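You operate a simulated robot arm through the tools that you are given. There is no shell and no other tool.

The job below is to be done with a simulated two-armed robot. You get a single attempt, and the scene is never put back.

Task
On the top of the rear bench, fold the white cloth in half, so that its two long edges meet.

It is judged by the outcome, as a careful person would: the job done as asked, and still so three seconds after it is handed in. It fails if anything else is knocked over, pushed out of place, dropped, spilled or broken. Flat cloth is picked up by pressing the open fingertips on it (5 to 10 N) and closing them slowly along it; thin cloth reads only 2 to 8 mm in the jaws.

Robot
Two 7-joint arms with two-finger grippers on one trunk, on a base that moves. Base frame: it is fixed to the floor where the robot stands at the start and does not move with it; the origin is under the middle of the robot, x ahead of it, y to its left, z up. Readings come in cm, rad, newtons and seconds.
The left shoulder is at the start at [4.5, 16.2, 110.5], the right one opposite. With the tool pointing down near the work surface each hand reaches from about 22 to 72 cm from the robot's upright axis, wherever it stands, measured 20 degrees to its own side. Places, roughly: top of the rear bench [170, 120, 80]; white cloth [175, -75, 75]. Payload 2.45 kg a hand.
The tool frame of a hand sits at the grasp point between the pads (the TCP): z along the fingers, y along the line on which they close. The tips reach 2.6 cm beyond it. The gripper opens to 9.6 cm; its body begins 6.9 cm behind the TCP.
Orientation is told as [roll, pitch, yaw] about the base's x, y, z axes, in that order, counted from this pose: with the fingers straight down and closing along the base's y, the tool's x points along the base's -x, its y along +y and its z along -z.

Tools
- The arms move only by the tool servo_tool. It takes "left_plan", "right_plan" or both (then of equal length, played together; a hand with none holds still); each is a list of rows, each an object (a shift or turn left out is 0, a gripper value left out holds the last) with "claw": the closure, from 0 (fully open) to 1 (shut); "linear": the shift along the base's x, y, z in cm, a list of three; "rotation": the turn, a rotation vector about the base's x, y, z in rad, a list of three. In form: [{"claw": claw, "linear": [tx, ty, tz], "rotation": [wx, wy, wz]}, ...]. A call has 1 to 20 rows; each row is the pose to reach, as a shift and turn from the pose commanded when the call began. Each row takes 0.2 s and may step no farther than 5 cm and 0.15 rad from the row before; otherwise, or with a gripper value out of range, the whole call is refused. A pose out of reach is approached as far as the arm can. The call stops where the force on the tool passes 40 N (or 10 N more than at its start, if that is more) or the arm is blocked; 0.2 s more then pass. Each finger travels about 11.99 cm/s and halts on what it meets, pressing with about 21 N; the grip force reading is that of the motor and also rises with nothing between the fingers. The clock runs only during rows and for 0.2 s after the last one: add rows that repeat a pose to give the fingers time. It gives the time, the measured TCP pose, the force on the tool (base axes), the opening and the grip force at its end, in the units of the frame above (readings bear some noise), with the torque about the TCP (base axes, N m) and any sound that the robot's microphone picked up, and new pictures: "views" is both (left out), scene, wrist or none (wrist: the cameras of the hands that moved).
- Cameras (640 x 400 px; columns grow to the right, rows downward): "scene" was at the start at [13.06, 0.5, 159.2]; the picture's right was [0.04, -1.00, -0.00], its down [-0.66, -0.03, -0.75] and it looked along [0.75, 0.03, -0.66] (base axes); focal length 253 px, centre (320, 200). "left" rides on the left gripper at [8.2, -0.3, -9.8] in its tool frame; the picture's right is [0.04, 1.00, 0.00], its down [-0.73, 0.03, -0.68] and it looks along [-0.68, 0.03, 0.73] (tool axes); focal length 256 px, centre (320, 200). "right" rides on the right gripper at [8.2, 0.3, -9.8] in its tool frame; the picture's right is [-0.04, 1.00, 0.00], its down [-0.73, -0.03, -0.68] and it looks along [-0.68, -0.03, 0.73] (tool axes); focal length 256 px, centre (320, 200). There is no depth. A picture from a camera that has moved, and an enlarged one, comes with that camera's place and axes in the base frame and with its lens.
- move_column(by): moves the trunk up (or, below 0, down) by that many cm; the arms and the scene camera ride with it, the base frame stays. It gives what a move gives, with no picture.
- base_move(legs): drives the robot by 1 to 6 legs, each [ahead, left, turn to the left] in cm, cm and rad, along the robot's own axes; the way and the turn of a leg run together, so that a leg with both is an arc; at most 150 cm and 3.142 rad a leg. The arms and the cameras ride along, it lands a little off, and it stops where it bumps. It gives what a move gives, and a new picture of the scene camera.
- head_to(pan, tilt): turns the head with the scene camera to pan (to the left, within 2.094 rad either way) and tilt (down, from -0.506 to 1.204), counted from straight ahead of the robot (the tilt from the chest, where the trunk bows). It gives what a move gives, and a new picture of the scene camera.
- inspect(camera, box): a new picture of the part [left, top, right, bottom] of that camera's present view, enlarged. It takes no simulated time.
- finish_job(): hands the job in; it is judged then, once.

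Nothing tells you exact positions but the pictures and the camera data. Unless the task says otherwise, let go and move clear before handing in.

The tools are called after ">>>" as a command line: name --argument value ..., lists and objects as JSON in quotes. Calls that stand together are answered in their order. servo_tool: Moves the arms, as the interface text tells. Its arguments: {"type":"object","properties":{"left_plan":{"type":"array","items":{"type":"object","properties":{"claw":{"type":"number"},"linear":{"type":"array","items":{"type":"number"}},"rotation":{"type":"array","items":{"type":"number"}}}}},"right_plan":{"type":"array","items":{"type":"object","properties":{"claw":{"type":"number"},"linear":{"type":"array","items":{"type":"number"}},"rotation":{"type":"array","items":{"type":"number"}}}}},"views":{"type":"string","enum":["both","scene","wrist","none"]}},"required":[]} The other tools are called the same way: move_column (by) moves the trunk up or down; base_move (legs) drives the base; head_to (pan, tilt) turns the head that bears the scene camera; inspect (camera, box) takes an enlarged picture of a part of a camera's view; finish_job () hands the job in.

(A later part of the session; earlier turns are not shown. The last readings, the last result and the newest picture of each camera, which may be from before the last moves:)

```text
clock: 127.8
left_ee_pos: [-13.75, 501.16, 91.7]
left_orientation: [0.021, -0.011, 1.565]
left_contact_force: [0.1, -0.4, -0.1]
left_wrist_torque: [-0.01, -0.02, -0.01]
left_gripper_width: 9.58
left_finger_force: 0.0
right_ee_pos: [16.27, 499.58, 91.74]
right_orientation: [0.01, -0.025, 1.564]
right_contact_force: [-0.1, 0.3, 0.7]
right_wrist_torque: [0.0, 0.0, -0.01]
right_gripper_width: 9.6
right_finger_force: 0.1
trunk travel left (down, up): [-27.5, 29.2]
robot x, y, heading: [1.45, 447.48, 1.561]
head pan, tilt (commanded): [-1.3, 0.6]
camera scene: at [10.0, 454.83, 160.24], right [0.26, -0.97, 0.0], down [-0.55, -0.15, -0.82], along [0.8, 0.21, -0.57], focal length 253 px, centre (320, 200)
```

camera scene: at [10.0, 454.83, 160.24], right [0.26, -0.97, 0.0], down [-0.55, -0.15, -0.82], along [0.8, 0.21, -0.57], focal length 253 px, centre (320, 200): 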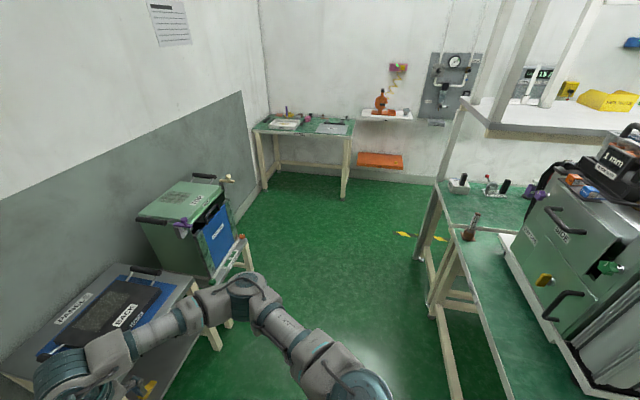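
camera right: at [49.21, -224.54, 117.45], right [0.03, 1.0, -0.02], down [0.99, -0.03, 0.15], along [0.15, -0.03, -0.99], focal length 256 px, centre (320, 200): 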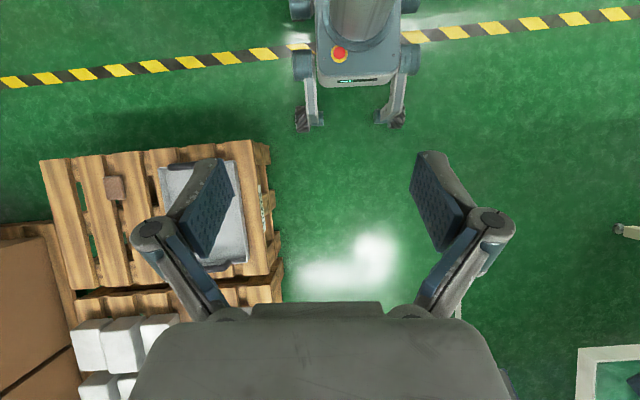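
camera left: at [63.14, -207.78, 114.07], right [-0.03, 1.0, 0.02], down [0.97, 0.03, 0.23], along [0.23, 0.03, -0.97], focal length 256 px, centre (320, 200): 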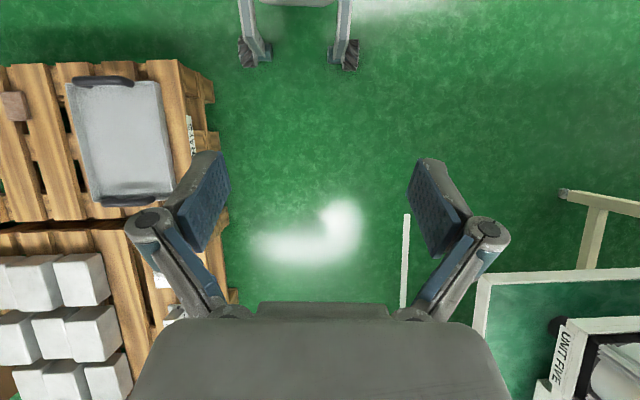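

The left end is open: the light post foot is near [174, 414], the corner table starts at about [240, 490], and the back wall is at x≈305 here. I'll retract the hands, turn to face +x and drive across in steps.

>>> servo_tool --left_plan '[{"linear": [0, -4, 0]}, {"linear": [-1, -8, 0]}, {"linear": [-1, -12, 0]}, {"linear": [-1, -15, 0]}]' --right_plan '[{"linear": [0, -4, 0]}, {"linear": [1, -8, 0]}, {"linear": [1, -12, 0]}, {"linear": [1, -15, 0]}]' --views "none"

>>> base_move --legs '[[19, 0, 0], [0, 0, -1.56], [70, 0, 0]]'

>>> head_to --pan -0.3 --tilt 0.9

```text
clock: 128.8
left_ee_pos: [-14.89, 486.05, 91.72]
left_orientation: [0.016, -0.01, 1.566]
left_contact_force: [0.7, -0.2, 0.6]
left_wrist_torque: [-0.02, 0.0, -0.01]
left_gripper_width: 9.58
left_finger_force: 0.2
right_ee_pos: [16.81, 484.57, 91.72]
right_orientation: [0.008, -0.029, 1.563]
right_contact_force: [-0.3, 0.5, 0.3]
right_wrist_torque: [0.01, -0.03, -0.02]
right_gripper_width: 9.58
right_finger_force: 0.0
trunk travel left (down, up): [-27.5, 29.2]
robot x, y, heading: [1.71, 447.4, 1.562]
head pan, tilt (commanded): [-1.3, 0.6]
```

```text
clock: 137.6
left_ee_pos: [109.77, 479.04, 91.77]
left_orientation: [0.017, -0.009, -0.038]
left_contact_force: [-0.1, 0.8, 0.4]
left_wrist_torque: [0.0, 0.03, 0.04]
left_gripper_width: 9.62
left_finger_force: 0.1
right_ee_pos: [107.51, 447.39, 91.67]
right_orientation: [0.008, -0.026, -0.043]
right_contact_force: [-0.2, 0.2, 0.2]
right_wrist_torque: [0.04, 0.01, -0.03]
right_gripper_width: 9.6
right_finger_force: 0.0
trunk travel left (down, up): [-27.5, 29.2]
robot x, y, heading: [70.34, 464.34, -0.047]
head pan, tilt (commanded): [-1.3, 0.6]
camera scene: at [77.14, 455.64, 160.27], right [-0.97, -0.23, 0.0], down [-0.13, 0.55, -0.82], along [0.18, -0.8, -0.57], focal length 253 px, centre (320, 200)
```

scene: 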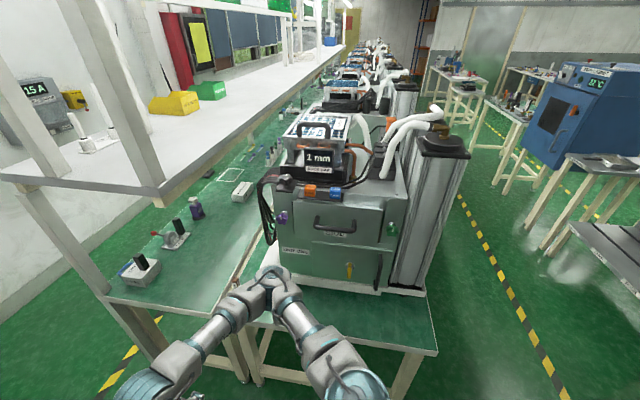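

```text
clock: 138.9
left_ee_pos: [109.53, 479.01, 92.06]
left_orientation: [0.018, -0.013, -0.038]
left_contact_force: [-0.2, 0.6, -0.1]
left_wrist_torque: [0.01, 0.01, 0.01]
left_gripper_width: 9.61
left_finger_force: 0.1
right_ee_pos: [107.13, 447.33, 91.8]
right_orientation: [0.008, -0.03, -0.043]
right_contact_force: [-0.5, -0.2, -0.3]
right_wrist_torque: [-0.03, 0.01, -0.01]
right_gripper_width: 9.58
right_finger_force: 0.1
trunk travel left (down, up): [-27.5, 29.2]
robot x, y, heading: [70.83, 464.03, -0.045]
head pan, tilt (commanded): [-0.3, 0.901]
camera scene: at [82.23, 461.66, 157.77], right [-0.34, -0.94, 0.0], down [-0.74, 0.26, -0.62], along [0.58, -0.21, -0.79], focal length 253 px, centre (320, 200)
```

scene: 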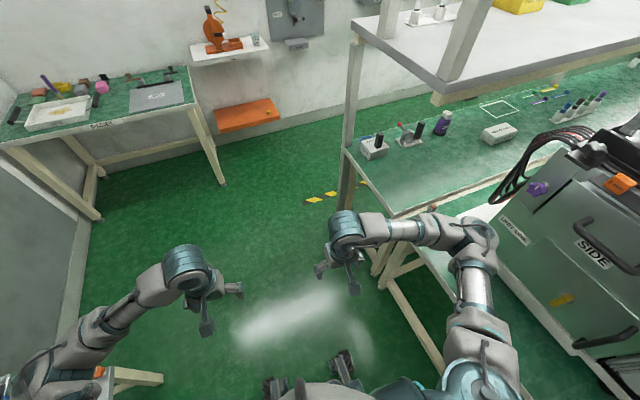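

I have a clear picture now: rear bench left end at about y≈418 (rear-left corner [166, 419]), a low orange slab on the wall at x≥251 (y 433-484), and the corner table beyond y≈490. I'll drive ahead to x≈175 at y≈470 and look down the aisle behind the rear bench.

>>> base_move --legs '[[0, 6, 0.045], [104, 0, 0]]'

>>> head_to --pan -1.4 --tilt 0.5

>>> head_to --pan -0.6 --tilt 0.9

```text
clock: 143.1
left_ee_pos: [179.14, 485.38, 92.63]
left_orientation: [0.022, -0.028, -0.012]
left_contact_force: [-0.6, -0.3, 1.4]
left_wrist_torque: [0.05, -0.09, 0.0]
left_gripper_width: 9.57
left_finger_force: 0.0
right_ee_pos: [177.61, 452.86, 91.82]
right_orientation: [0.005, -0.026, -0.038]
right_contact_force: [-0.3, -0.2, 1.5]
right_wrist_torque: [0.03, -0.07, -0.01]
right_gripper_width: 9.63
right_finger_force: 0.1
trunk travel left (down, up): [-27.5, 29.2]
robot x, y, heading: [142.0, 469.64, -0.019]
head pan, tilt (commanded): [-0.3, 0.901]
stopped in leg 2: the robot was blocked; the commanded pose is now the measured one
camera scene: at [152.45, 468.06, 157.92], right [-0.31, -0.95, 0.0], down [-0.74, 0.24, -0.63], along [0.59, -0.2, -0.78], focal length 253 px, centre (320, 200)
```

scene: 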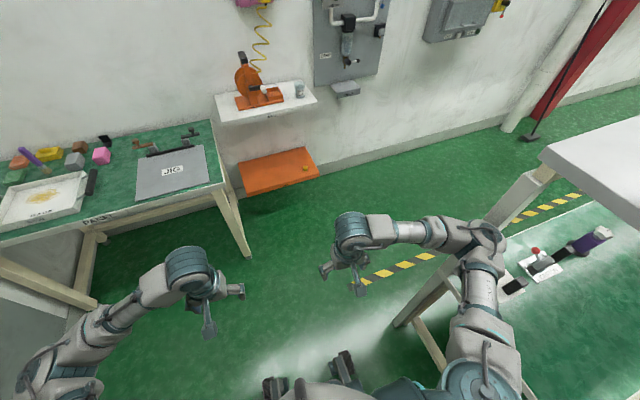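

```text
clock: 144.4
left_ee_pos: [179.88, 485.82, 92.02]
left_orientation: [0.02, -0.016, -0.011]
left_contact_force: [0.2, 0.3, -0.4]
left_wrist_torque: [-0.01, -0.04, -0.01]
left_gripper_width: 9.6
left_finger_force: 0.0
right_ee_pos: [178.41, 453.19, 91.45]
right_orientation: [0.003, -0.017, -0.036]
right_contact_force: [-0.6, 0.3, 0.8]
right_wrist_torque: [-0.05, 0.01, -0.04]
right_gripper_width: 9.62
right_finger_force: 0.0
trunk travel left (down, up): [-27.5, 29.2]
robot x, y, heading: [141.81, 469.86, -0.017]
head pan, tilt (commanded): [-1.4, 0.499]
camera scene: at [147.83, 460.96, 161.17], right [-0.99, -0.15, 0.0], down [-0.08, 0.47, -0.88], along [0.13, -0.87, -0.48], focal length 253 px, centre (320, 200)
```

scene: 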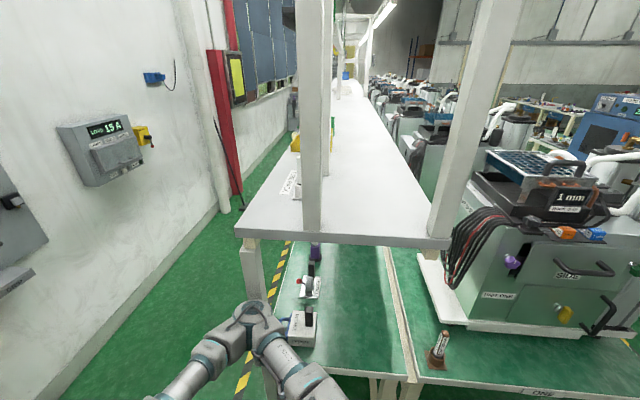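

```text
clock: 145.6
left_ee_pos: [180.03, 486.02, 92.04]
left_orientation: [0.018, -0.02, -0.011]
left_contact_force: [0.7, 0.2, 1.1]
left_wrist_torque: [-0.04, -0.03, 0.01]
left_gripper_width: 9.57
left_finger_force: 0.0
right_ee_pos: [178.21, 453.39, 91.53]
right_orientation: [0.001, -0.018, -0.036]
right_contact_force: [0.3, 0.7, 0.1]
right_wrist_torque: [-0.04, 0.01, -0.04]
right_gripper_width: 9.59
right_finger_force: 0.0
trunk travel left (down, up): [-27.5, 29.2]
robot x, y, heading: [141.68, 469.98, -0.024]
head pan, tilt (commanded): [-0.6, 0.901]
camera scene: at [152.59, 465.95, 157.78], right [-0.58, -0.82, 0.0], down [-0.64, 0.45, -0.62], along [0.5, -0.36, -0.78], focal length 253 px, centre (320, 200)
```

scene: 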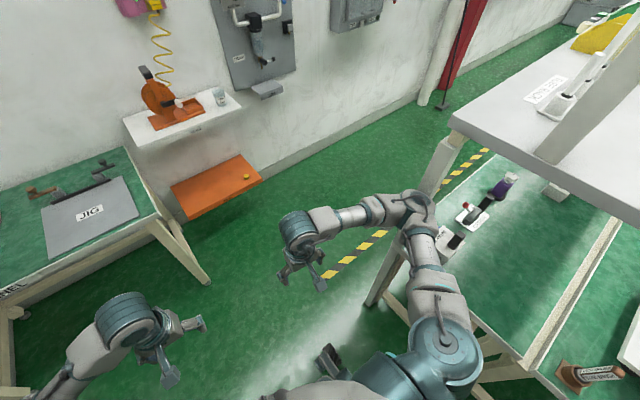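

The right elbow touched the shelf leg at the bench corner (~[171, 413]) and the base stopped. I'll back off, tuck the right elbow in by extending that hand partway, shift left and go on.

>>> base_move --legs '[[-8, 0, 0], [0, 7, 0.02]]'

>>> servo_tool --right_plan '[{"linear": [4, 0.5, 0]}, {"linear": [8, 1, 0]}, {"linear": [12, 2, 0]}, {"linear": [16, 3, 0]}]' --left_plan '[{}, {}, {}, {}]' --views "scene"

```text
clock: 147.2
left_ee_pos: [171.5, 490.24, 92.8]
left_orientation: [0.047, -0.023, 0.005]
left_contact_force: [-0.3, -1.0, 0.3]
left_wrist_torque: [0.13, -0.03, -0.04]
left_gripper_width: 9.61
left_finger_force: 0.1
right_ee_pos: [170.46, 457.54, 91.01]
right_orientation: [0.03, -0.016, -0.021]
right_contact_force: [-0.1, -1.5, -0.4]
right_wrist_torque: [0.09, -0.01, -0.01]
right_gripper_width: 9.62
right_finger_force: 0.0
trunk travel left (down, up): [-27.5, 29.2]
robot x, y, heading: [133.87, 476.67, -0.001]
head pan, tilt (commanded): [-0.6, 0.901]
camera scene: at [144.48, 469.55, 157.7], right [-0.56, -0.83, -0.01], down [-0.65, 0.45, -0.61], along [0.51, -0.34, -0.79], focal length 253 px, centre (320, 200)
```

scene: 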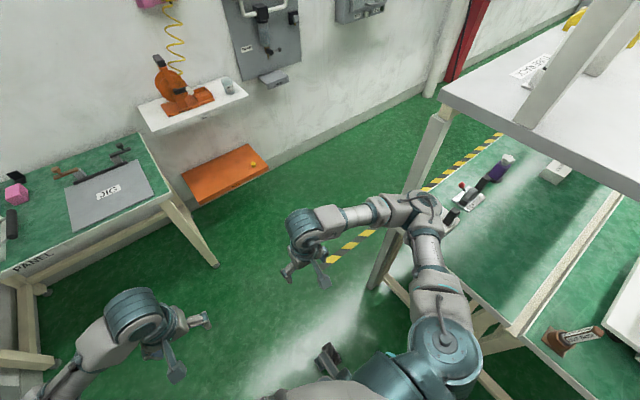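

```text
clock: 148.4
left_ee_pos: [170.97, 492.57, 92.7]
left_orientation: [0.02, -0.03, 0.001]
left_contact_force: [0.5, 1.2, 0.5]
left_wrist_torque: [-0.1, -0.04, -0.03]
left_gripper_width: 9.62
left_finger_force: 0.1
right_ee_pos: [185.85, 462.85, 91.95]
right_orientation: [-0.003, -0.028, -0.023]
right_contact_force: [0.2, 1.8, 0.1]
right_wrist_torque: [-0.14, -0.04, -0.01]
right_gripper_width: 9.61
right_finger_force: 0.1
trunk travel left (down, up): [-27.5, 29.2]
robot x, y, heading: [133.65, 475.73, 0.005]
head pan, tilt (commanded): [-0.6, 0.901]
stopped in row 4 (left hand): the arm was blocked; the commanded pose is now the measured one
camera scene: at [144.64, 471.94, 157.79], right [-0.56, -0.83, 0.0], down [-0.65, 0.44, -0.62], along [0.51, -0.35, -0.79], focal length 253 px, centre (320, 200)
```

scene: 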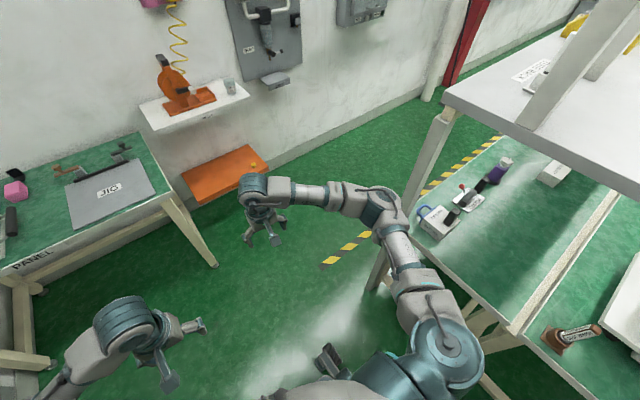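

Clear now. I'll go ahead to x≈178, then diagonally into the aisle entrance around [205, 440].

>>> base_move --legs '[[44, -2, 0], [25, -32, 0]]'

>>> head_to --pan -1.4 --tilt 0.8

>>> head_to --pan -1.5 --tilt 0.3

```text
clock: 153.2
left_ee_pos: [239.75, 455.04, 92.93]
left_orientation: [0.04, -0.03, -0.017]
left_contact_force: [0.4, -1.7, 0.7]
left_wrist_torque: [0.1, 0.0, 0.0]
left_gripper_width: 9.57
left_finger_force: 0.1
right_ee_pos: [254.16, 425.05, 91.56]
right_orientation: [0.025, -0.02, -0.042]
right_contact_force: [0.6, -0.1, 1.0]
right_wrist_torque: [0.1, 0.04, 0.03]
right_gripper_width: 9.6
right_finger_force: 0.0
trunk travel left (down, up): [-27.5, 29.2]
robot x, y, heading: [202.49, 441.33, -0.011]
head pan, tilt (commanded): [-0.6, 0.901]
camera scene: at [213.1, 435.13, 157.71], right [-0.58, -0.82, -0.01], down [-0.64, 0.46, -0.61], along [0.5, -0.35, -0.79], focal length 253 px, centre (320, 200)
```

scene: 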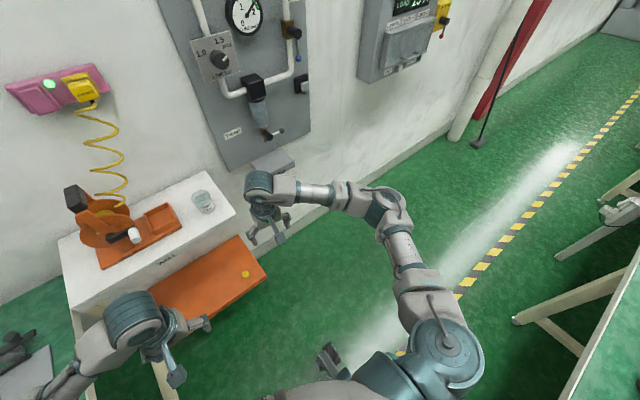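

```text
clock: 154.4
left_ee_pos: [239.46, 456.24, 92.82]
left_orientation: [0.029, -0.033, -0.015]
left_contact_force: [-0.1, -1.2, 0.7]
left_wrist_torque: [0.04, 0.04, -0.01]
left_gripper_width: 9.58
left_finger_force: 0.1
right_ee_pos: [253.77, 426.25, 91.87]
right_orientation: [0.009, -0.026, -0.041]
right_contact_force: [0.5, -0.5, 0.4]
right_wrist_torque: [-0.01, 0.0, -0.02]
right_gripper_width: 9.6
right_finger_force: 0.1
trunk travel left (down, up): [-27.5, 29.2]
robot x, y, heading: [202.35, 441.43, -0.01]
head pan, tilt (commanded): [-1.4, 0.799]
camera scene: at [208.23, 432.87, 158.55], right [-0.99, -0.16, 0.0], down [-0.12, 0.71, -0.69], along [0.11, -0.69, -0.72], focal length 253 px, centre (320, 200)
```

scene: 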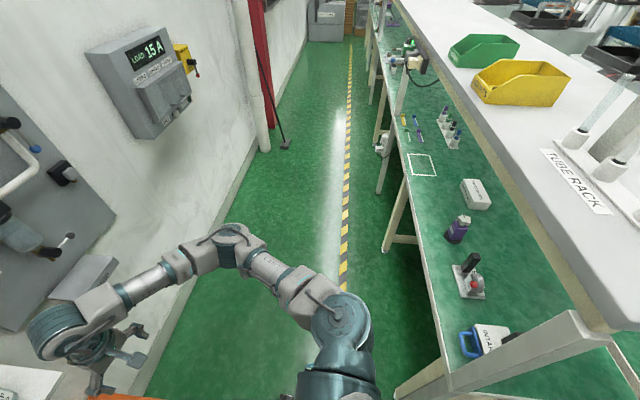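

```text
clock: 155.3
left_ee_pos: [239.37, 456.6, 92.84]
left_orientation: [0.027, -0.032, -0.017]
left_contact_force: [-0.3, -0.4, 0.3]
left_wrist_torque: [-0.04, 0.02, -0.01]
left_gripper_width: 9.61
left_finger_force: 0.0
right_ee_pos: [253.74, 426.72, 91.96]
right_orientation: [0.007, -0.027, -0.042]
right_contact_force: [-0.4, 1.1, -0.2]
right_wrist_torque: [0.0, -0.02, -0.01]
right_gripper_width: 9.6
right_finger_force: 0.2
trunk travel left (down, up): [-27.5, 29.2]
robot x, y, heading: [202.3, 441.53, -0.012]
head pan, tilt (commanded): [-1.499, 0.3]
camera scene: at [207.52, 432.39, 163.02], right [-1.0, -0.06, 0.0], down [-0.02, 0.29, -0.96], along [0.06, -0.95, -0.3], focal length 253 px, centre (320, 200)
```

scene: 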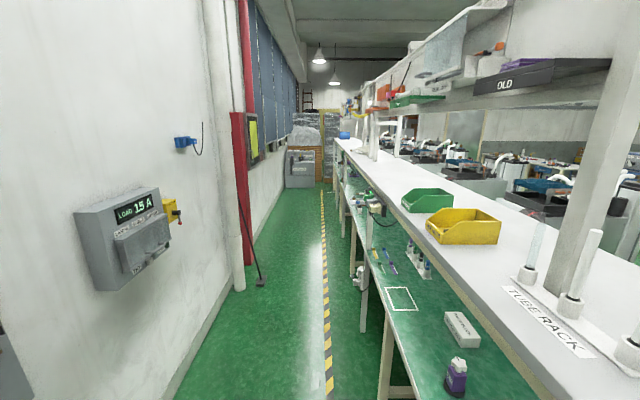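

The aisle behind the rear bench is open all the way, with a yellow tape about 31 cm from the bench edge and the wall about 110 cm away. I'll retract the right hand and sidestep along the aisle facing the wall, checking at intervals.

>>> servo_tool --right_plan '[{"linear": [-4, -1, 0]}, {"linear": [-8, -2, 0]}, {"linear": [-12, -3, 0]}, {"linear": [-15, -3, 0]}]' --left_plan '[{}, {}, {}, {}]' --views "none"

>>> base_move --legs '[[5, -52, 0.0]]'

>>> head_to --pan -1.4 --tilt 0.8

```text
clock: 156.3
left_ee_pos: [239.42, 456.89, 92.97]
left_orientation: [0.024, -0.033, -0.016]
left_contact_force: [-0.4, -0.1, 0.4]
left_wrist_torque: [-0.03, -0.02, -0.01]
left_gripper_width: 9.6
left_finger_force: 0.1
right_ee_pos: [238.85, 424.04, 91.88]
right_orientation: [0.006, -0.028, -0.042]
right_contact_force: [0.2, 0.4, 0.1]
right_wrist_torque: [0.02, -0.03, -0.01]
right_gripper_width: 9.59
right_finger_force: 0.1
trunk travel left (down, up): [-27.5, 29.2]
robot x, y, heading: [202.45, 441.53, -0.01]
head pan, tilt (commanded): [-1.499, 0.3]
```

```text
clock: 159.4
left_ee_pos: [243.68, 403.17, 92.93]
left_orientation: [0.027, -0.034, -0.026]
left_contact_force: [0.4, 0.0, 0.0]
left_wrist_torque: [-0.05, 0.0, -0.02]
left_gripper_width: 9.62
left_finger_force: 0.1
right_ee_pos: [242.83, 370.49, 91.8]
right_orientation: [0.007, -0.027, -0.05]
right_contact_force: [-0.2, -0.5, 0.7]
right_wrist_torque: [-0.01, 0.0, 0.01]
right_gripper_width: 9.61
right_finger_force: 0.0
trunk travel left (down, up): [-27.5, 29.2]
robot x, y, heading: [206.15, 388.36, -0.023]
head pan, tilt (commanded): [-1.499, 0.3]
camera scene: at [211.55, 379.71, 163.06], right [-1.0, -0.05, 0.0], down [-0.02, 0.29, -0.96], along [0.05, -0.96, -0.29], focal length 253 px, centre (320, 200)
```

scene: 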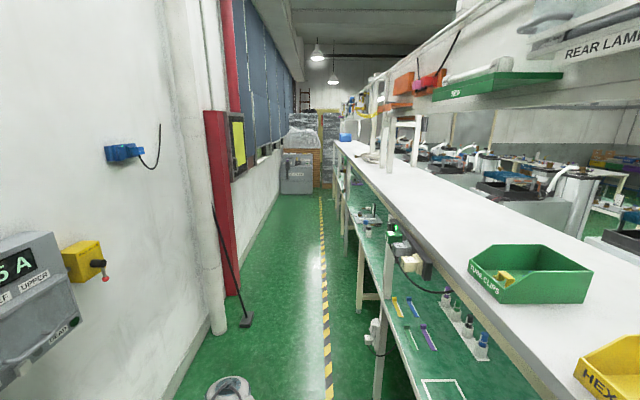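

```text
clock: 160.3
left_ee_pos: [243.4, 403.07, 93.08]
left_orientation: [0.028, -0.035, -0.025]
left_contact_force: [-0.2, 0.1, 0.2]
left_wrist_torque: [0.0, -0.02, 0.0]
left_gripper_width: 9.61
left_finger_force: 0.0
right_ee_pos: [242.64, 370.22, 91.95]
right_orientation: [0.01, -0.029, -0.05]
right_contact_force: [-0.3, -0.1, -0.5]
right_wrist_torque: [0.02, 0.0, -0.02]
right_gripper_width: 9.59
right_finger_force: 0.0
trunk travel left (down, up): [-27.5, 29.2]
robot x, y, heading: [206.66, 388.56, -0.02]
head pan, tilt (commanded): [-1.4, 0.799]
camera scene: at [212.25, 380.63, 158.6], right [-0.99, -0.15, 0.0], down [-0.11, 0.71, -0.7], along [0.1, -0.69, -0.72], focal length 253 px, centre (320, 200)
```

scene: 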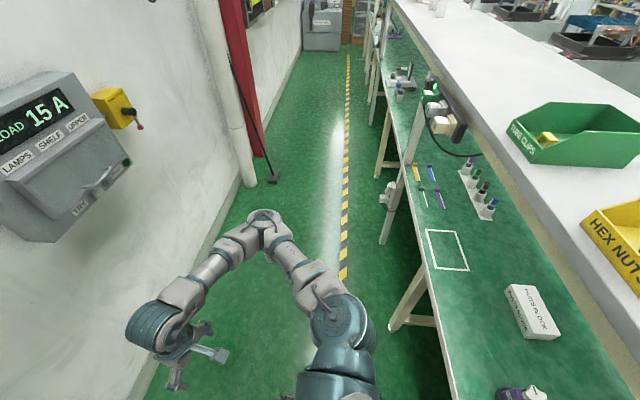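

All clear along the aisle. I'll continue sidestepping right about 150 cm with a slight forward trend following the tape.

>>> base_move --legs '[[0, 0, 0.02], [8, -150, 0]]'

>>> head_to --pan -1.4 --tilt 0.8

```text
refused: leg 2 is longer than a leg can be; nothing moved
```

```text
clock: 160.9
left_ee_pos: [243.59, 402.91, 93.13]
left_orientation: [0.029, -0.037, -0.026]
left_contact_force: [0.9, -0.9, 0.7]
left_wrist_torque: [0.05, 0.03, 0.0]
left_gripper_width: 9.6
left_finger_force: 0.0
right_ee_pos: [242.57, 370.11, 91.9]
right_orientation: [0.011, -0.028, -0.051]
right_contact_force: [-0.3, 0.1, 0.1]
right_wrist_torque: [0.03, 0.02, 0.0]
right_gripper_width: 9.58
right_finger_force: 0.1
trunk travel left (down, up): [-27.5, 29.2]
robot x, y, heading: [206.53, 388.92, -0.023]
head pan, tilt (commanded): [-1.4, 0.799]
camera scene: at [212.25, 380.47, 158.58], right [-0.99, -0.15, 0.0], down [-0.11, 0.71, -0.7], along [0.1, -0.69, -0.72], focal length 253 px, centre (320, 200)
```

scene: 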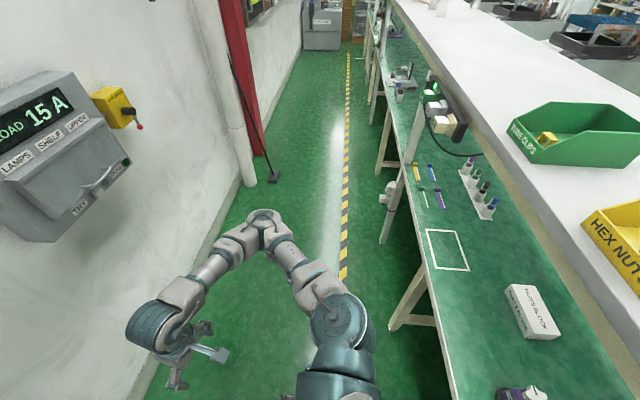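

The leg was slightly too long; I'll repeat it with shorter legs.

>>> base_move --legs '[[0, 0, 0.02], [5, -75, 0.01], [4, -70, 0.01]]'

>>> head_to --pan -1.45 --tilt 0.8

```text
clock: 169.0
left_ee_pos: [252.06, 254.02, 93.02]
left_orientation: [0.028, -0.036, 0.01]
left_contact_force: [0.1, -0.3, 0.2]
left_wrist_torque: [0.0, -0.04, -0.02]
left_gripper_width: 9.62
left_finger_force: 0.1
right_ee_pos: [252.47, 221.28, 91.96]
right_orientation: [0.009, -0.031, -0.017]
right_contact_force: [0.8, -0.5, 0.0]
right_wrist_torque: [0.07, 0.0, 0.01]
right_gripper_width: 9.59
right_finger_force: 0.1
trunk travel left (down, up): [-27.5, 29.2]
robot x, y, heading: [215.2, 237.97, 0.015]
head pan, tilt (commanded): [-1.4, 0.799]
camera scene: at [221.7, 230.74, 158.61], right [-0.98, -0.19, 0.0], down [-0.14, 0.7, -0.7], along [0.13, -0.69, -0.72], focal length 253 px, centre (320, 200)
```

scene: 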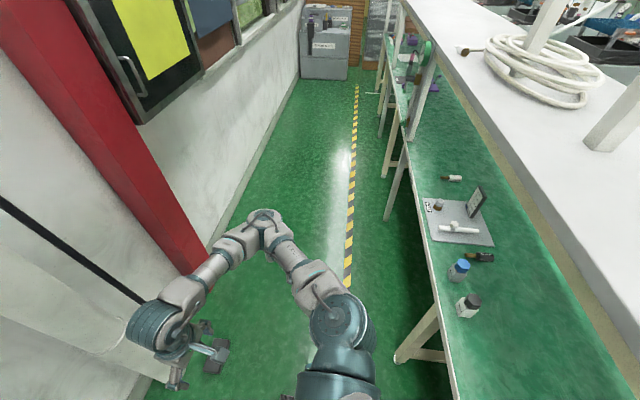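

```text
clock: 169.6
left_ee_pos: [251.85, 254.12, 93.23]
left_orientation: [0.025, -0.04, 0.013]
left_contact_force: [-0.5, -0.6, 0.2]
left_wrist_torque: [-0.02, 0.01, 0.02]
left_gripper_width: 9.6
left_finger_force: 0.0
right_ee_pos: [252.29, 221.3, 92.13]
right_orientation: [0.009, -0.03, -0.015]
right_contact_force: [0.4, 0.5, -0.5]
right_wrist_torque: [-0.02, 0.01, 0.0]
right_gripper_width: 9.6
right_finger_force: 0.1
trunk travel left (down, up): [-27.5, 29.2]
robot x, y, heading: [215.82, 238.04, 0.015]
head pan, tilt (commanded): [-1.45, 0.799]
camera scene: at [221.32, 230.63, 158.6], right [-0.99, -0.14, 0.0], down [-0.1, 0.71, -0.7], along [0.09, -0.69, -0.72], focal length 253 px, centre (320, 200)
```

scene: 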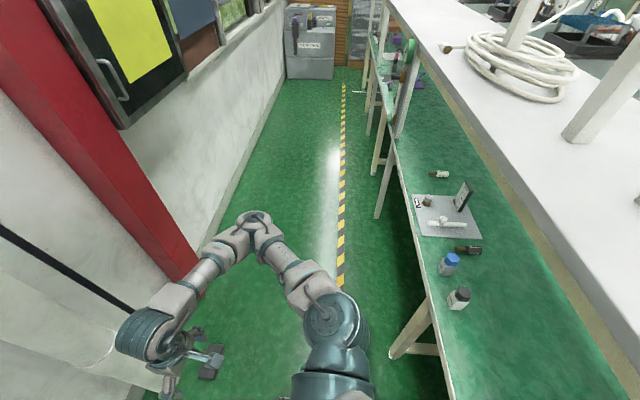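

Still clear; the broom leans well away near the wall. I'll continue another 145 cm.

>>> base_move --legs '[[0, 0, -0.012], [5, -73, 0], [5, -73, 0]]'

>>> head_to --pan -1.5 --tilt 0.7

```text
clock: 177.4
left_ee_pos: [262.68, 109.19, 93.18]
left_orientation: [0.018, -0.04, -0.016]
left_contact_force: [-0.4, -0.1, -0.7]
left_wrist_torque: [0.01, -0.04, -0.01]
left_gripper_width: 9.62
left_finger_force: 0.0
right_ee_pos: [262.21, 76.41, 92.21]
right_orientation: [0.006, -0.032, -0.043]
right_contact_force: [-0.7, 1.0, 0.0]
right_wrist_torque: [-0.02, -0.03, 0.02]
right_gripper_width: 9.59
right_finger_force: 0.0
trunk travel left (down, up): [-27.5, 29.2]
robot x, y, heading: [225.95, 94.09, -0.008]
head pan, tilt (commanded): [-1.45, 0.799]
camera scene: at [231.52, 87.6, 158.66], right [-0.99, -0.11, 0.01], down [-0.08, 0.71, -0.7], along [0.07, -0.7, -0.71], focal length 253 px, centre (320, 200)
```

scene: 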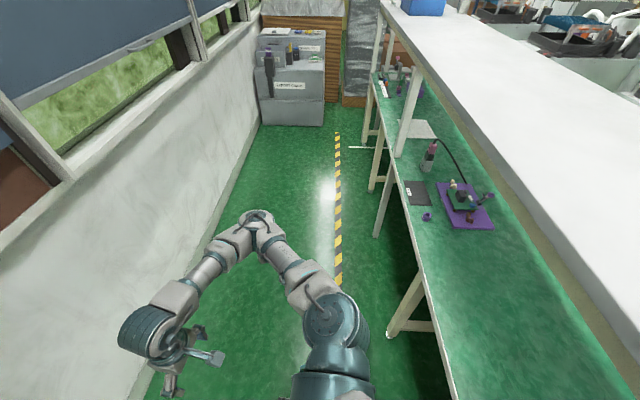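

```text
clock: 178.1
left_ee_pos: [262.48, 109.62, 93.22]
left_orientation: [0.014, -0.042, -0.015]
left_contact_force: [-0.2, -0.5, -0.4]
left_wrist_torque: [0.03, 0.04, 0.0]
left_gripper_width: 9.59
left_finger_force: 0.1
right_ee_pos: [261.86, 77.01, 92.21]
right_orientation: [0.005, -0.035, -0.039]
right_contact_force: [-0.4, 0.2, 0.2]
right_wrist_torque: [-0.04, 0.01, -0.01]
right_gripper_width: 9.61
right_finger_force: 0.1
trunk travel left (down, up): [-27.5, 29.2]
robot x, y, heading: [226.25, 94.8, -0.014]
head pan, tilt (commanded): [-1.499, 0.7]
camera scene: at [231.16, 87.65, 159.49], right [-1.0, -0.06, 0.0], down [-0.04, 0.64, -0.77], along [0.04, -0.77, -0.64], focal length 253 px, centre (320, 200)
```

scene: 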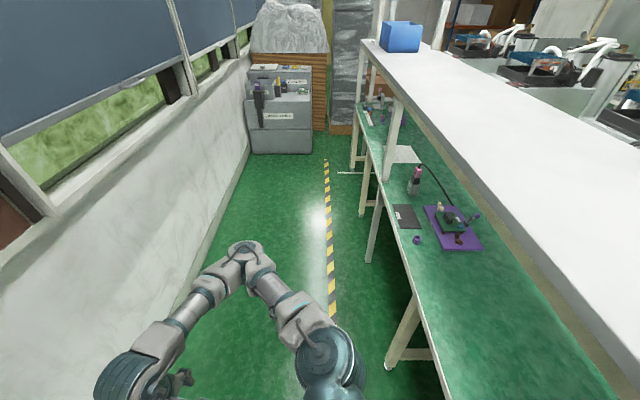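

The cloth is visible ahead on the rear bench near [184, -60], with a shelf leg at about [199, -30] and small items around. I'll continue to about [260, -60] in the middle of the aisle, then turn to face the bench.

>>> base_move --legs '[[0, 0, 0.012], [10, -78, 0], [22, -77, 0]]'

>>> head_to --pan -2.0 --tilt 0.7

```text
clock: 186.6
left_ee_pos: [291.39, -49.35, 93.39]
left_orientation: [0.019, -0.044, -0.054]
left_contact_force: [0.4, 0.5, -0.2]
left_wrist_torque: [-0.03, 0.0, 0.03]
left_gripper_width: 9.61
left_finger_force: 0.1
right_ee_pos: [289.57, -82.04, 92.18]
right_orientation: [0.012, -0.034, -0.077]
right_contact_force: [0.4, 0.9, 0.2]
right_wrist_torque: [-0.02, -0.01, -0.02]
right_gripper_width: 9.61
right_finger_force: 0.0
trunk travel left (down, up): [-27.5, 29.2]
robot x, y, heading: [254.05, -62.55, -0.052]
head pan, tilt (commanded): [-1.499, 0.7]
camera scene: at [259.24, -70.74, 159.45], right [-1.0, -0.02, 0.0], down [-0.02, 0.64, -0.77], along [0.01, -0.77, -0.64], focal length 253 px, centre (320, 200)
```

scene: 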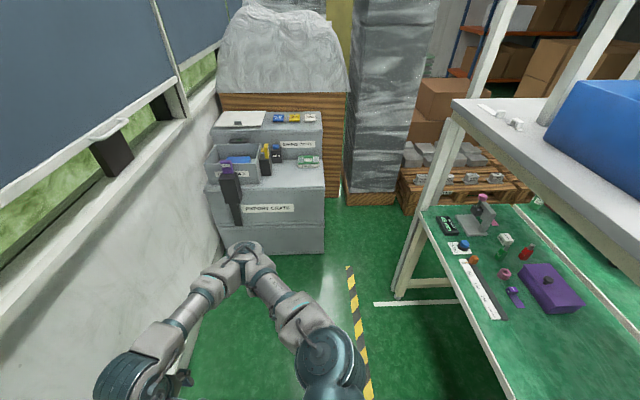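

```text
clock: 187.5
left_ee_pos: [291.04, -49.4, 93.31]
left_orientation: [0.022, -0.048, -0.051]
left_contact_force: [1.1, 0.4, 0.2]
left_wrist_torque: [-0.03, 0.04, 0.05]
left_gripper_width: 9.63
left_finger_force: 0.0
right_ee_pos: [289.18, -82.06, 92.31]
right_orientation: [0.013, -0.037, -0.076]
right_contact_force: [0.5, 1.0, 0.6]
right_wrist_torque: [0.0, 0.0, 0.05]
right_gripper_width: 9.61
right_finger_force: 0.1
trunk travel left (down, up): [-27.5, 29.2]
robot x, y, heading: [254.46, -62.62, -0.051]
head pan, tilt (commanded): [-2.0, 0.7]
camera scene: at [255.13, -70.0, 159.44], right [-0.89, 0.46, 0.0], down [0.29, 0.57, -0.77], along [-0.35, -0.68, -0.64], focal length 253 px, centre (320, 200)
```

scene: 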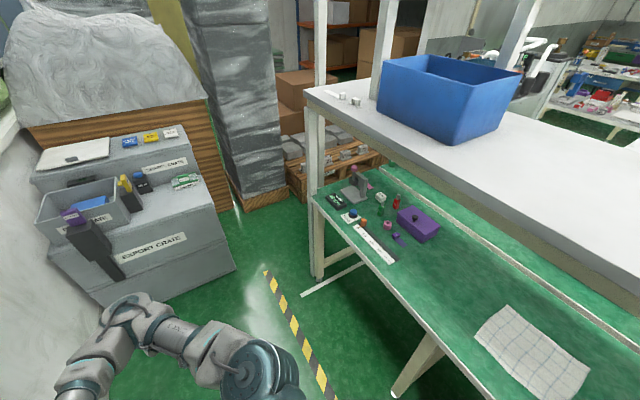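

The cloth is plainly visible now, about 21-23 cm across, near the bench's aisle edge. I'll turn in place in the middle of the aisle to face the bench.

>>> base_move --legs '[[8, 0, 0], [0, 0, 1.63], [0, 0, 1.62]]'

>>> head_to --pan 0.0 --tilt 0.9

```text
clock: 196.6
left_ee_pos: [228.77, -82.24, 93.54]
left_orientation: [0.025, -0.045, -3.024]
left_contact_force: [-0.2, 0.1, -0.1]
left_wrist_torque: [-0.02, 0.0, 0.02]
left_gripper_width: 9.59
left_finger_force: 0.1
right_ee_pos: [224.73, -49.94, 92.22]
right_orientation: [0.016, -0.039, -3.045]
right_contact_force: [-0.9, -0.4, 0.1]
right_wrist_torque: [0.01, 0.01, 0.03]
right_gripper_width: 9.61
right_finger_force: 0.0
trunk travel left (down, up): [-27.5, 29.2]
robot x, y, heading: [262.38, -63.14, -3.016]
head pan, tilt (commanded): [-2.0, 0.7]
camera scene: at [259.92, -55.46, 159.42], right [0.95, -0.3, 0.0], down [-0.19, -0.61, -0.77], along [0.23, 0.73, -0.64], focal length 253 px, centre (320, 200)
```

scene: 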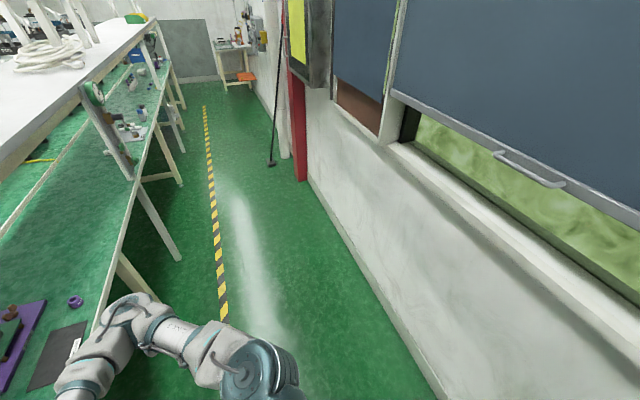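

```text
clock: 198.6
left_ee_pos: [228.89, -82.17, 93.55]
left_orientation: [0.023, -0.048, -3.023]
left_contact_force: [-0.2, -0.3, 0.2]
left_wrist_torque: [-0.03, -0.01, 0.02]
left_gripper_width: 9.61
left_finger_force: 0.2
right_ee_pos: [225.0, -49.84, 92.28]
right_orientation: [0.017, -0.042, -3.046]
right_contact_force: [-0.1, -0.1, -0.5]
right_wrist_torque: [0.01, -0.01, 0.01]
right_gripper_width: 9.6
right_finger_force: 0.2
trunk travel left (down, up): [-27.5, 29.2]
robot x, y, heading: [262.28, -63.01, -3.018]
head pan, tilt (commanded): [0.0, 0.901]
camera scene: at [249.88, -64.52, 157.77], right [-0.12, 0.99, 0.0], down [0.78, 0.1, -0.62], along [-0.61, -0.08, -0.79], focal length 253 px, centre (320, 200)
```

scene: 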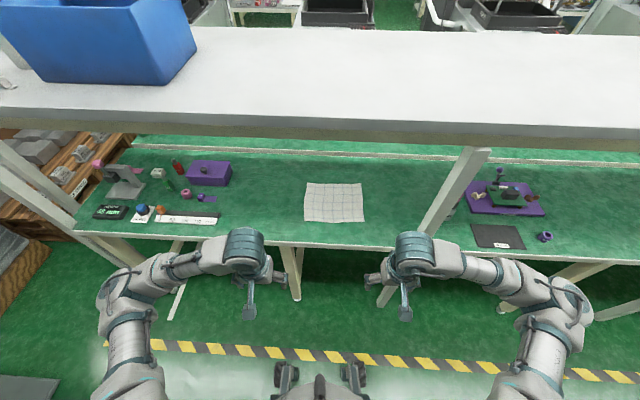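

I'm now facing the rear bench with the gridded white cloth straight ahead. I'll enlarge it to measure its edges.

>>> inspect --camera "scene" --box '[280, 170, 392, 240]'

>>> inspect --camera "scene" --box '[180, 120, 500, 320]'

```text
5.71 times, centred on (336, 205) of scene
camera zoom: at [249.88, -64.52, 157.77], right [-0.12, 0.99, 0.0], down [0.78, 0.1, -0.62], along [-0.61, -0.08, -0.79], focal length 1445 px, centre (229, 171)
```

zoom: 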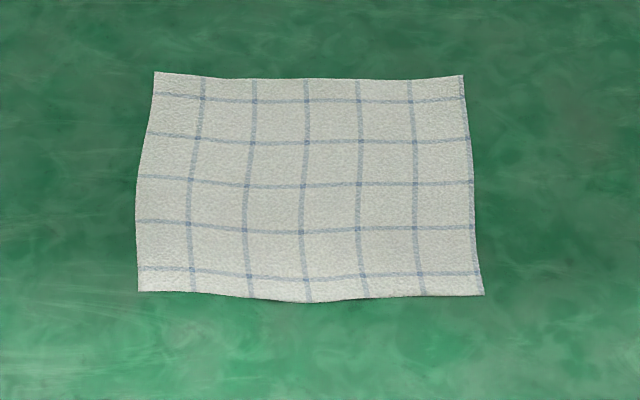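

```text
2.00 times, centred on (340, 220) of scene
camera zoom: at [249.88, -64.52, 157.77], right [-0.12, 0.99, 0.0], down [0.78, 0.1, -0.62], along [-0.61, -0.08, -0.79], focal length 506 px, centre (280, 160)
```

zoom: 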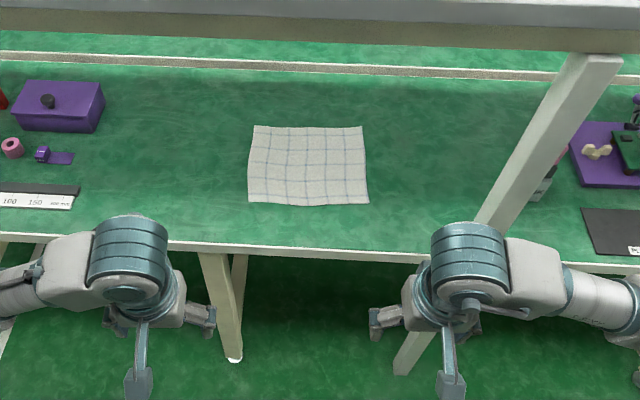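

The cloth measures about 23 cm along its far and near edges (the long ones) and 19.5 cm front to back, so I'll fold its near long edge over onto the far one. First I'll lower the trunk to see under the shelf, level the hands, and sidestep left to stay clear of the shelf post at [203, -35].

>>> move_column --by -12

>>> servo_tool --left_plan '[{"linear": [0, 0, 4], "rotation": [0.012, -0.024, 0]}, {"linear": [0, 0, 8], "rotation": [0.023, -0.048, -0.014]}, {"linear": [0, 0, 8], "rotation": [0.023, -0.048, -0.014]}]' --right_plan '[{"linear": [0, 0, 4], "rotation": [0.009, -0.02, 0]}, {"linear": [0, 0, 9], "rotation": [0.017, -0.042, 0.009]}, {"linear": [0, 0, 9], "rotation": [0.017, -0.042, 0.009]}]' --views "none"

>>> base_move --legs '[[0, 20.6, -0.02]]'

```text
clock: 200.1
left_ee_pos: [228.96, -82.21, 81.64]
left_orientation: [0.024, -0.051, -3.023]
left_contact_force: [-0.1, 0.1, -0.5]
left_wrist_torque: [0.03, 0.04, 0.0]
left_gripper_width: 9.61
left_finger_force: 0.2
right_ee_pos: [225.07, -49.77, 80.41]
right_orientation: [0.019, -0.044, -3.047]
right_contact_force: [-0.3, -0.3, -0.1]
right_wrist_torque: [0.01, 0.04, 0.0]
right_gripper_width: 9.58
right_finger_force: 0.1
trunk travel left (down, up): [-15.5, 41.2]
robot x, y, heading: [262.29, -62.96, -3.017]
head pan, tilt (commanded): [0.0, 0.901]
```

```text
clock: 200.9
left_ee_pos: [228.6, -82.41, 89.53]
left_orientation: [0.006, 0.002, -3.034]
left_contact_force: [0.2, 0.3, 0.2]
left_wrist_torque: [0.03, -0.02, 0.01]
left_gripper_width: 9.57
left_finger_force: 0.0
right_ee_pos: [224.88, -49.87, 89.11]
right_orientation: [0.005, 0.006, -3.035]
right_contact_force: [-0.2, 0.1, 0.0]
right_wrist_torque: [0.02, -0.02, 0.0]
right_gripper_width: 9.6
right_finger_force: 0.0
trunk travel left (down, up): [-15.5, 41.2]
robot x, y, heading: [262.46, -63.22, -3.019]
head pan, tilt (commanded): [0.0, 0.901]
```

```text
clock: 202.5
left_ee_pos: [230.67, -102.21, 89.67]
left_orientation: [0.009, 0.002, -3.056]
left_contact_force: [1.1, 0.0, -0.3]
left_wrist_torque: [0.01, 0.0, 0.02]
left_gripper_width: 9.62
left_finger_force: 0.0
right_ee_pos: [227.52, -69.53, 89.09]
right_orientation: [0.004, 0.004, -3.057]
right_contact_force: [0.1, -0.1, -0.7]
right_wrist_torque: [-0.02, 0.03, 0.0]
right_gripper_width: 9.62
right_finger_force: 0.0
trunk travel left (down, up): [-15.5, 41.2]
robot x, y, heading: [264.67, -83.52, -3.042]
head pan, tilt (commanded): [0.0, 0.901]
camera scene: at [241.92, -85.87, 144.8], right [-0.1, 0.99, 0.0], down [0.78, 0.08, -0.62], along [-0.61, -0.06, -0.79], focal length 253 px, centre (320, 200)
```

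scene: 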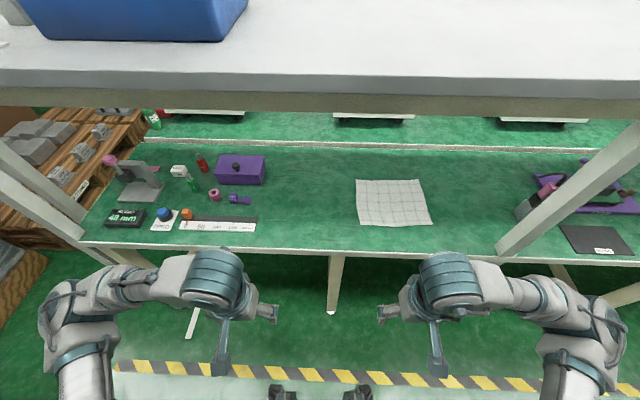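

Good, I now see under the shelf. I'll re-measure the cloth from this lower viewpoint, which together with the earlier view also fixes the bench height.

>>> inspect --camera "scene" --box '[336, 165, 448, 235]'

>>> inspect --camera "scene" --box '[320, 120, 640, 320]'

```text
5.71 times, centred on (392, 200) of scene
camera zoom: at [241.92, -85.87, 144.8], right [-0.1, 0.99, 0.0], down [0.78, 0.08, -0.62], along [-0.61, -0.06, -0.79], focal length 1445 px, centre (-91, 200)
```

zoom: 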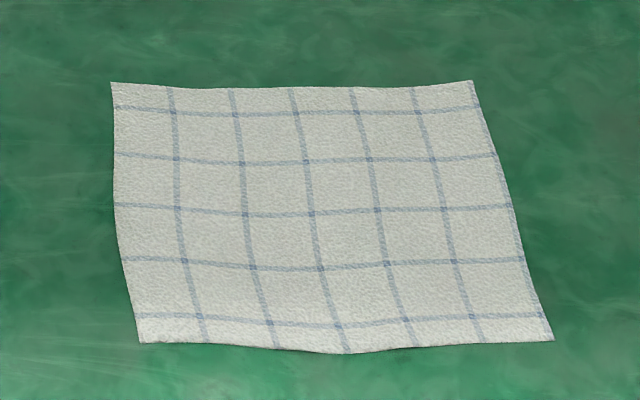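

```text
2.00 times, centred on (480, 220) of scene
camera zoom: at [241.92, -85.87, 144.8], right [-0.1, 0.99, 0.0], down [0.78, 0.08, -0.62], along [-0.61, -0.06, -0.79], focal length 506 px, centre (0, 160)
```

zoom: 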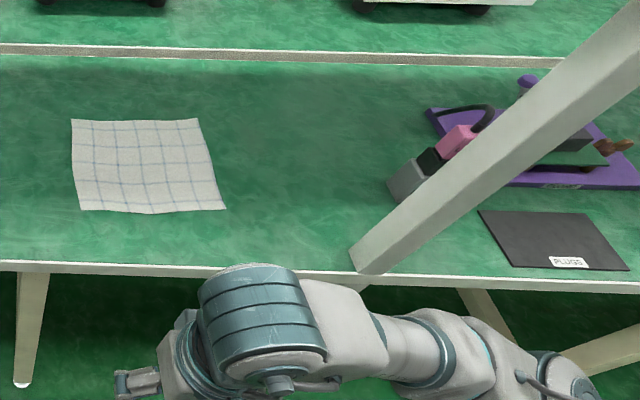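

The two views agree: bench top at z≈77.0, cloth corners near [198.1, -77.4], [195.4, -54.5] (near edge) and [179.2, -79.3], [176.6, -56.7] (far edge). I'll bring the hands forward and right so the right elbow stays clear of the post, then drive up to the bench.

>>> servo_tool --left_plan '[{"linear": [-2.4, 2.5, 0]}, {"linear": [-4.8, 5.5, 0]}, {"linear": [-7.2, 9, 0]}, {"linear": [-9.6, 12.5, 0]}, {"linear": [-12, 16, 0]}, {"linear": [-14.4, 19.5, 0]}, {"linear": [-16.8, 23, 0]}, {"linear": [-19, 26.4, 0]}]' --right_plan '[{"linear": [-2.3, 3.2, 0]}, {"linear": [-4.6, 6.4, 0]}, {"linear": [-6.9, 9.6, 0]}, {"linear": [-9.2, 12, 0]}, {"linear": [-11.5, 13.5, 0]}, {"linear": [-13.8, 14.7, 0]}, {"linear": [-16, 14.7, 0]}, {"linear": [-17.9, 14.7, 0]}]' --views "scene"

```text
clock: 204.3
left_ee_pos: [211.61, -75.51, 89.7]
left_orientation: [0.009, -0.002, -3.056]
left_contact_force: [0.5, 0.8, -0.5]
left_wrist_torque: [-0.02, 0.03, 0.02]
left_gripper_width: 9.63
left_finger_force: 0.0
right_ee_pos: [209.96, -54.36, 88.93]
right_orientation: [0.005, -0.001, -3.058]
right_contact_force: [0.9, -0.7, -0.4]
right_wrist_torque: [-0.03, -0.04, 0.02]
right_gripper_width: 9.59
right_finger_force: 0.1
trunk travel left (down, up): [-15.5, 41.2]
robot x, y, heading: [264.69, -84.12, -3.042]
head pan, tilt (commanded): [0.0, 0.901]
camera scene: at [241.68, -85.25, 144.77], right [-0.1, 0.99, 0.0], down [0.78, 0.08, -0.62], along [-0.61, -0.07, -0.79], focal length 253 px, centre (320, 200)
```

scene: 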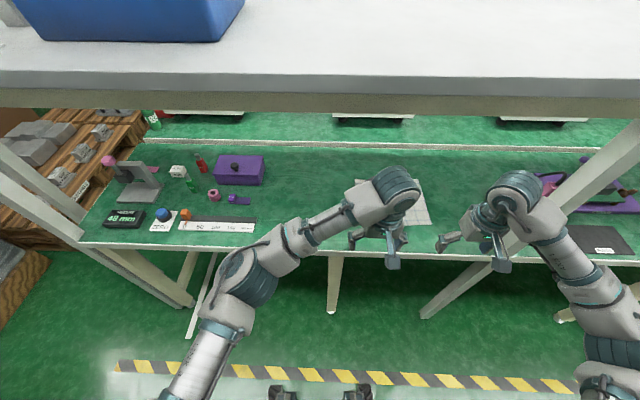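

The hands are placed well. I'll drive forward in two careful steps, watching the post and the shelf.

>>> base_move --legs '[[12, 1, 0]]'

>>> head_to --pan -0.5 --tilt 0.85

```text
clock: 205.5
left_ee_pos: [199.72, -78.05, 89.84]
left_orientation: [0.009, -0.002, -3.053]
left_contact_force: [-0.7, -0.4, 0.1]
left_wrist_torque: [0.03, -0.02, 0.03]
left_gripper_width: 9.61
left_finger_force: 0.1
right_ee_pos: [197.86, -56.69, 88.92]
right_orientation: [0.005, 0.0, -3.056]
right_contact_force: [-0.1, 0.2, 0.1]
right_wrist_torque: [-0.02, 0.01, -0.02]
right_gripper_width: 9.61
right_finger_force: 0.1
trunk travel left (down, up): [-15.5, 41.2]
robot x, y, heading: [253.06, -85.91, -3.033]
head pan, tilt (commanded): [0.0, 0.901]
camera scene: at [229.81, -87.64, 144.78], right [-0.11, 0.99, 0.0], down [0.78, 0.08, -0.62], along [-0.61, -0.07, -0.79], focal length 253 px, centre (320, 200)
```

scene: 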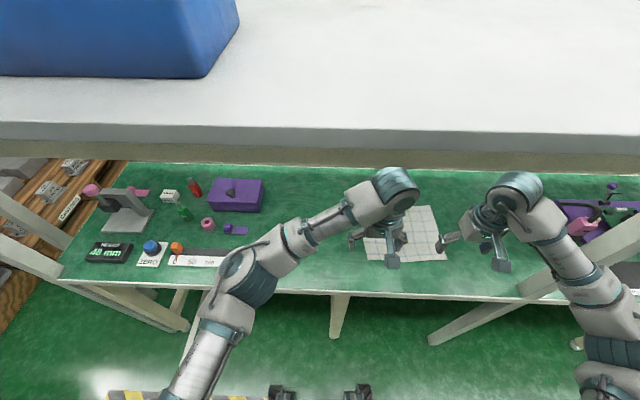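

```text
clock: 206.5
left_ee_pos: [200.14, -78.06, 90.05]
left_orientation: [0.004, -0.007, -3.054]
left_contact_force: [0.8, 0.0, -0.2]
left_wrist_torque: [-0.01, 0.01, 0.01]
left_gripper_width: 9.61
left_finger_force: 0.1
right_ee_pos: [198.37, -56.97, 89.36]
right_orientation: [0.001, -0.005, -3.056]
right_contact_force: [0.5, -0.7, 0.2]
right_wrist_torque: [-0.01, -0.01, -0.01]
right_gripper_width: 9.58
right_finger_force: 0.1
trunk travel left (down, up): [-15.5, 41.2]
robot x, y, heading: [253.09, -85.37, -3.032]
head pan, tilt (commanded): [-0.499, 0.85]
camera scene: at [230.16, -83.93, 145.16], right [0.38, 0.92, 0.0], down [0.7, -0.29, -0.65], along [-0.61, 0.25, -0.76], focal length 253 px, centre (320, 200)
```

scene: 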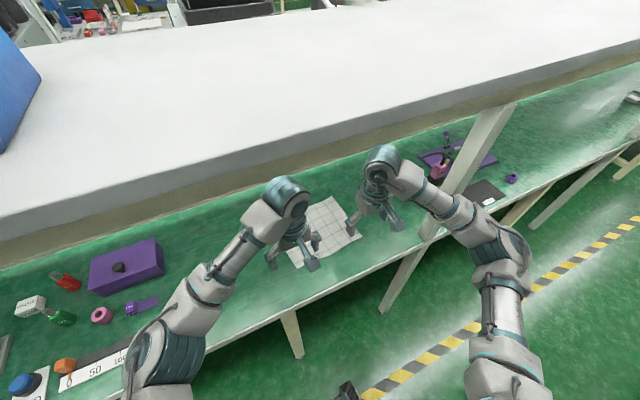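

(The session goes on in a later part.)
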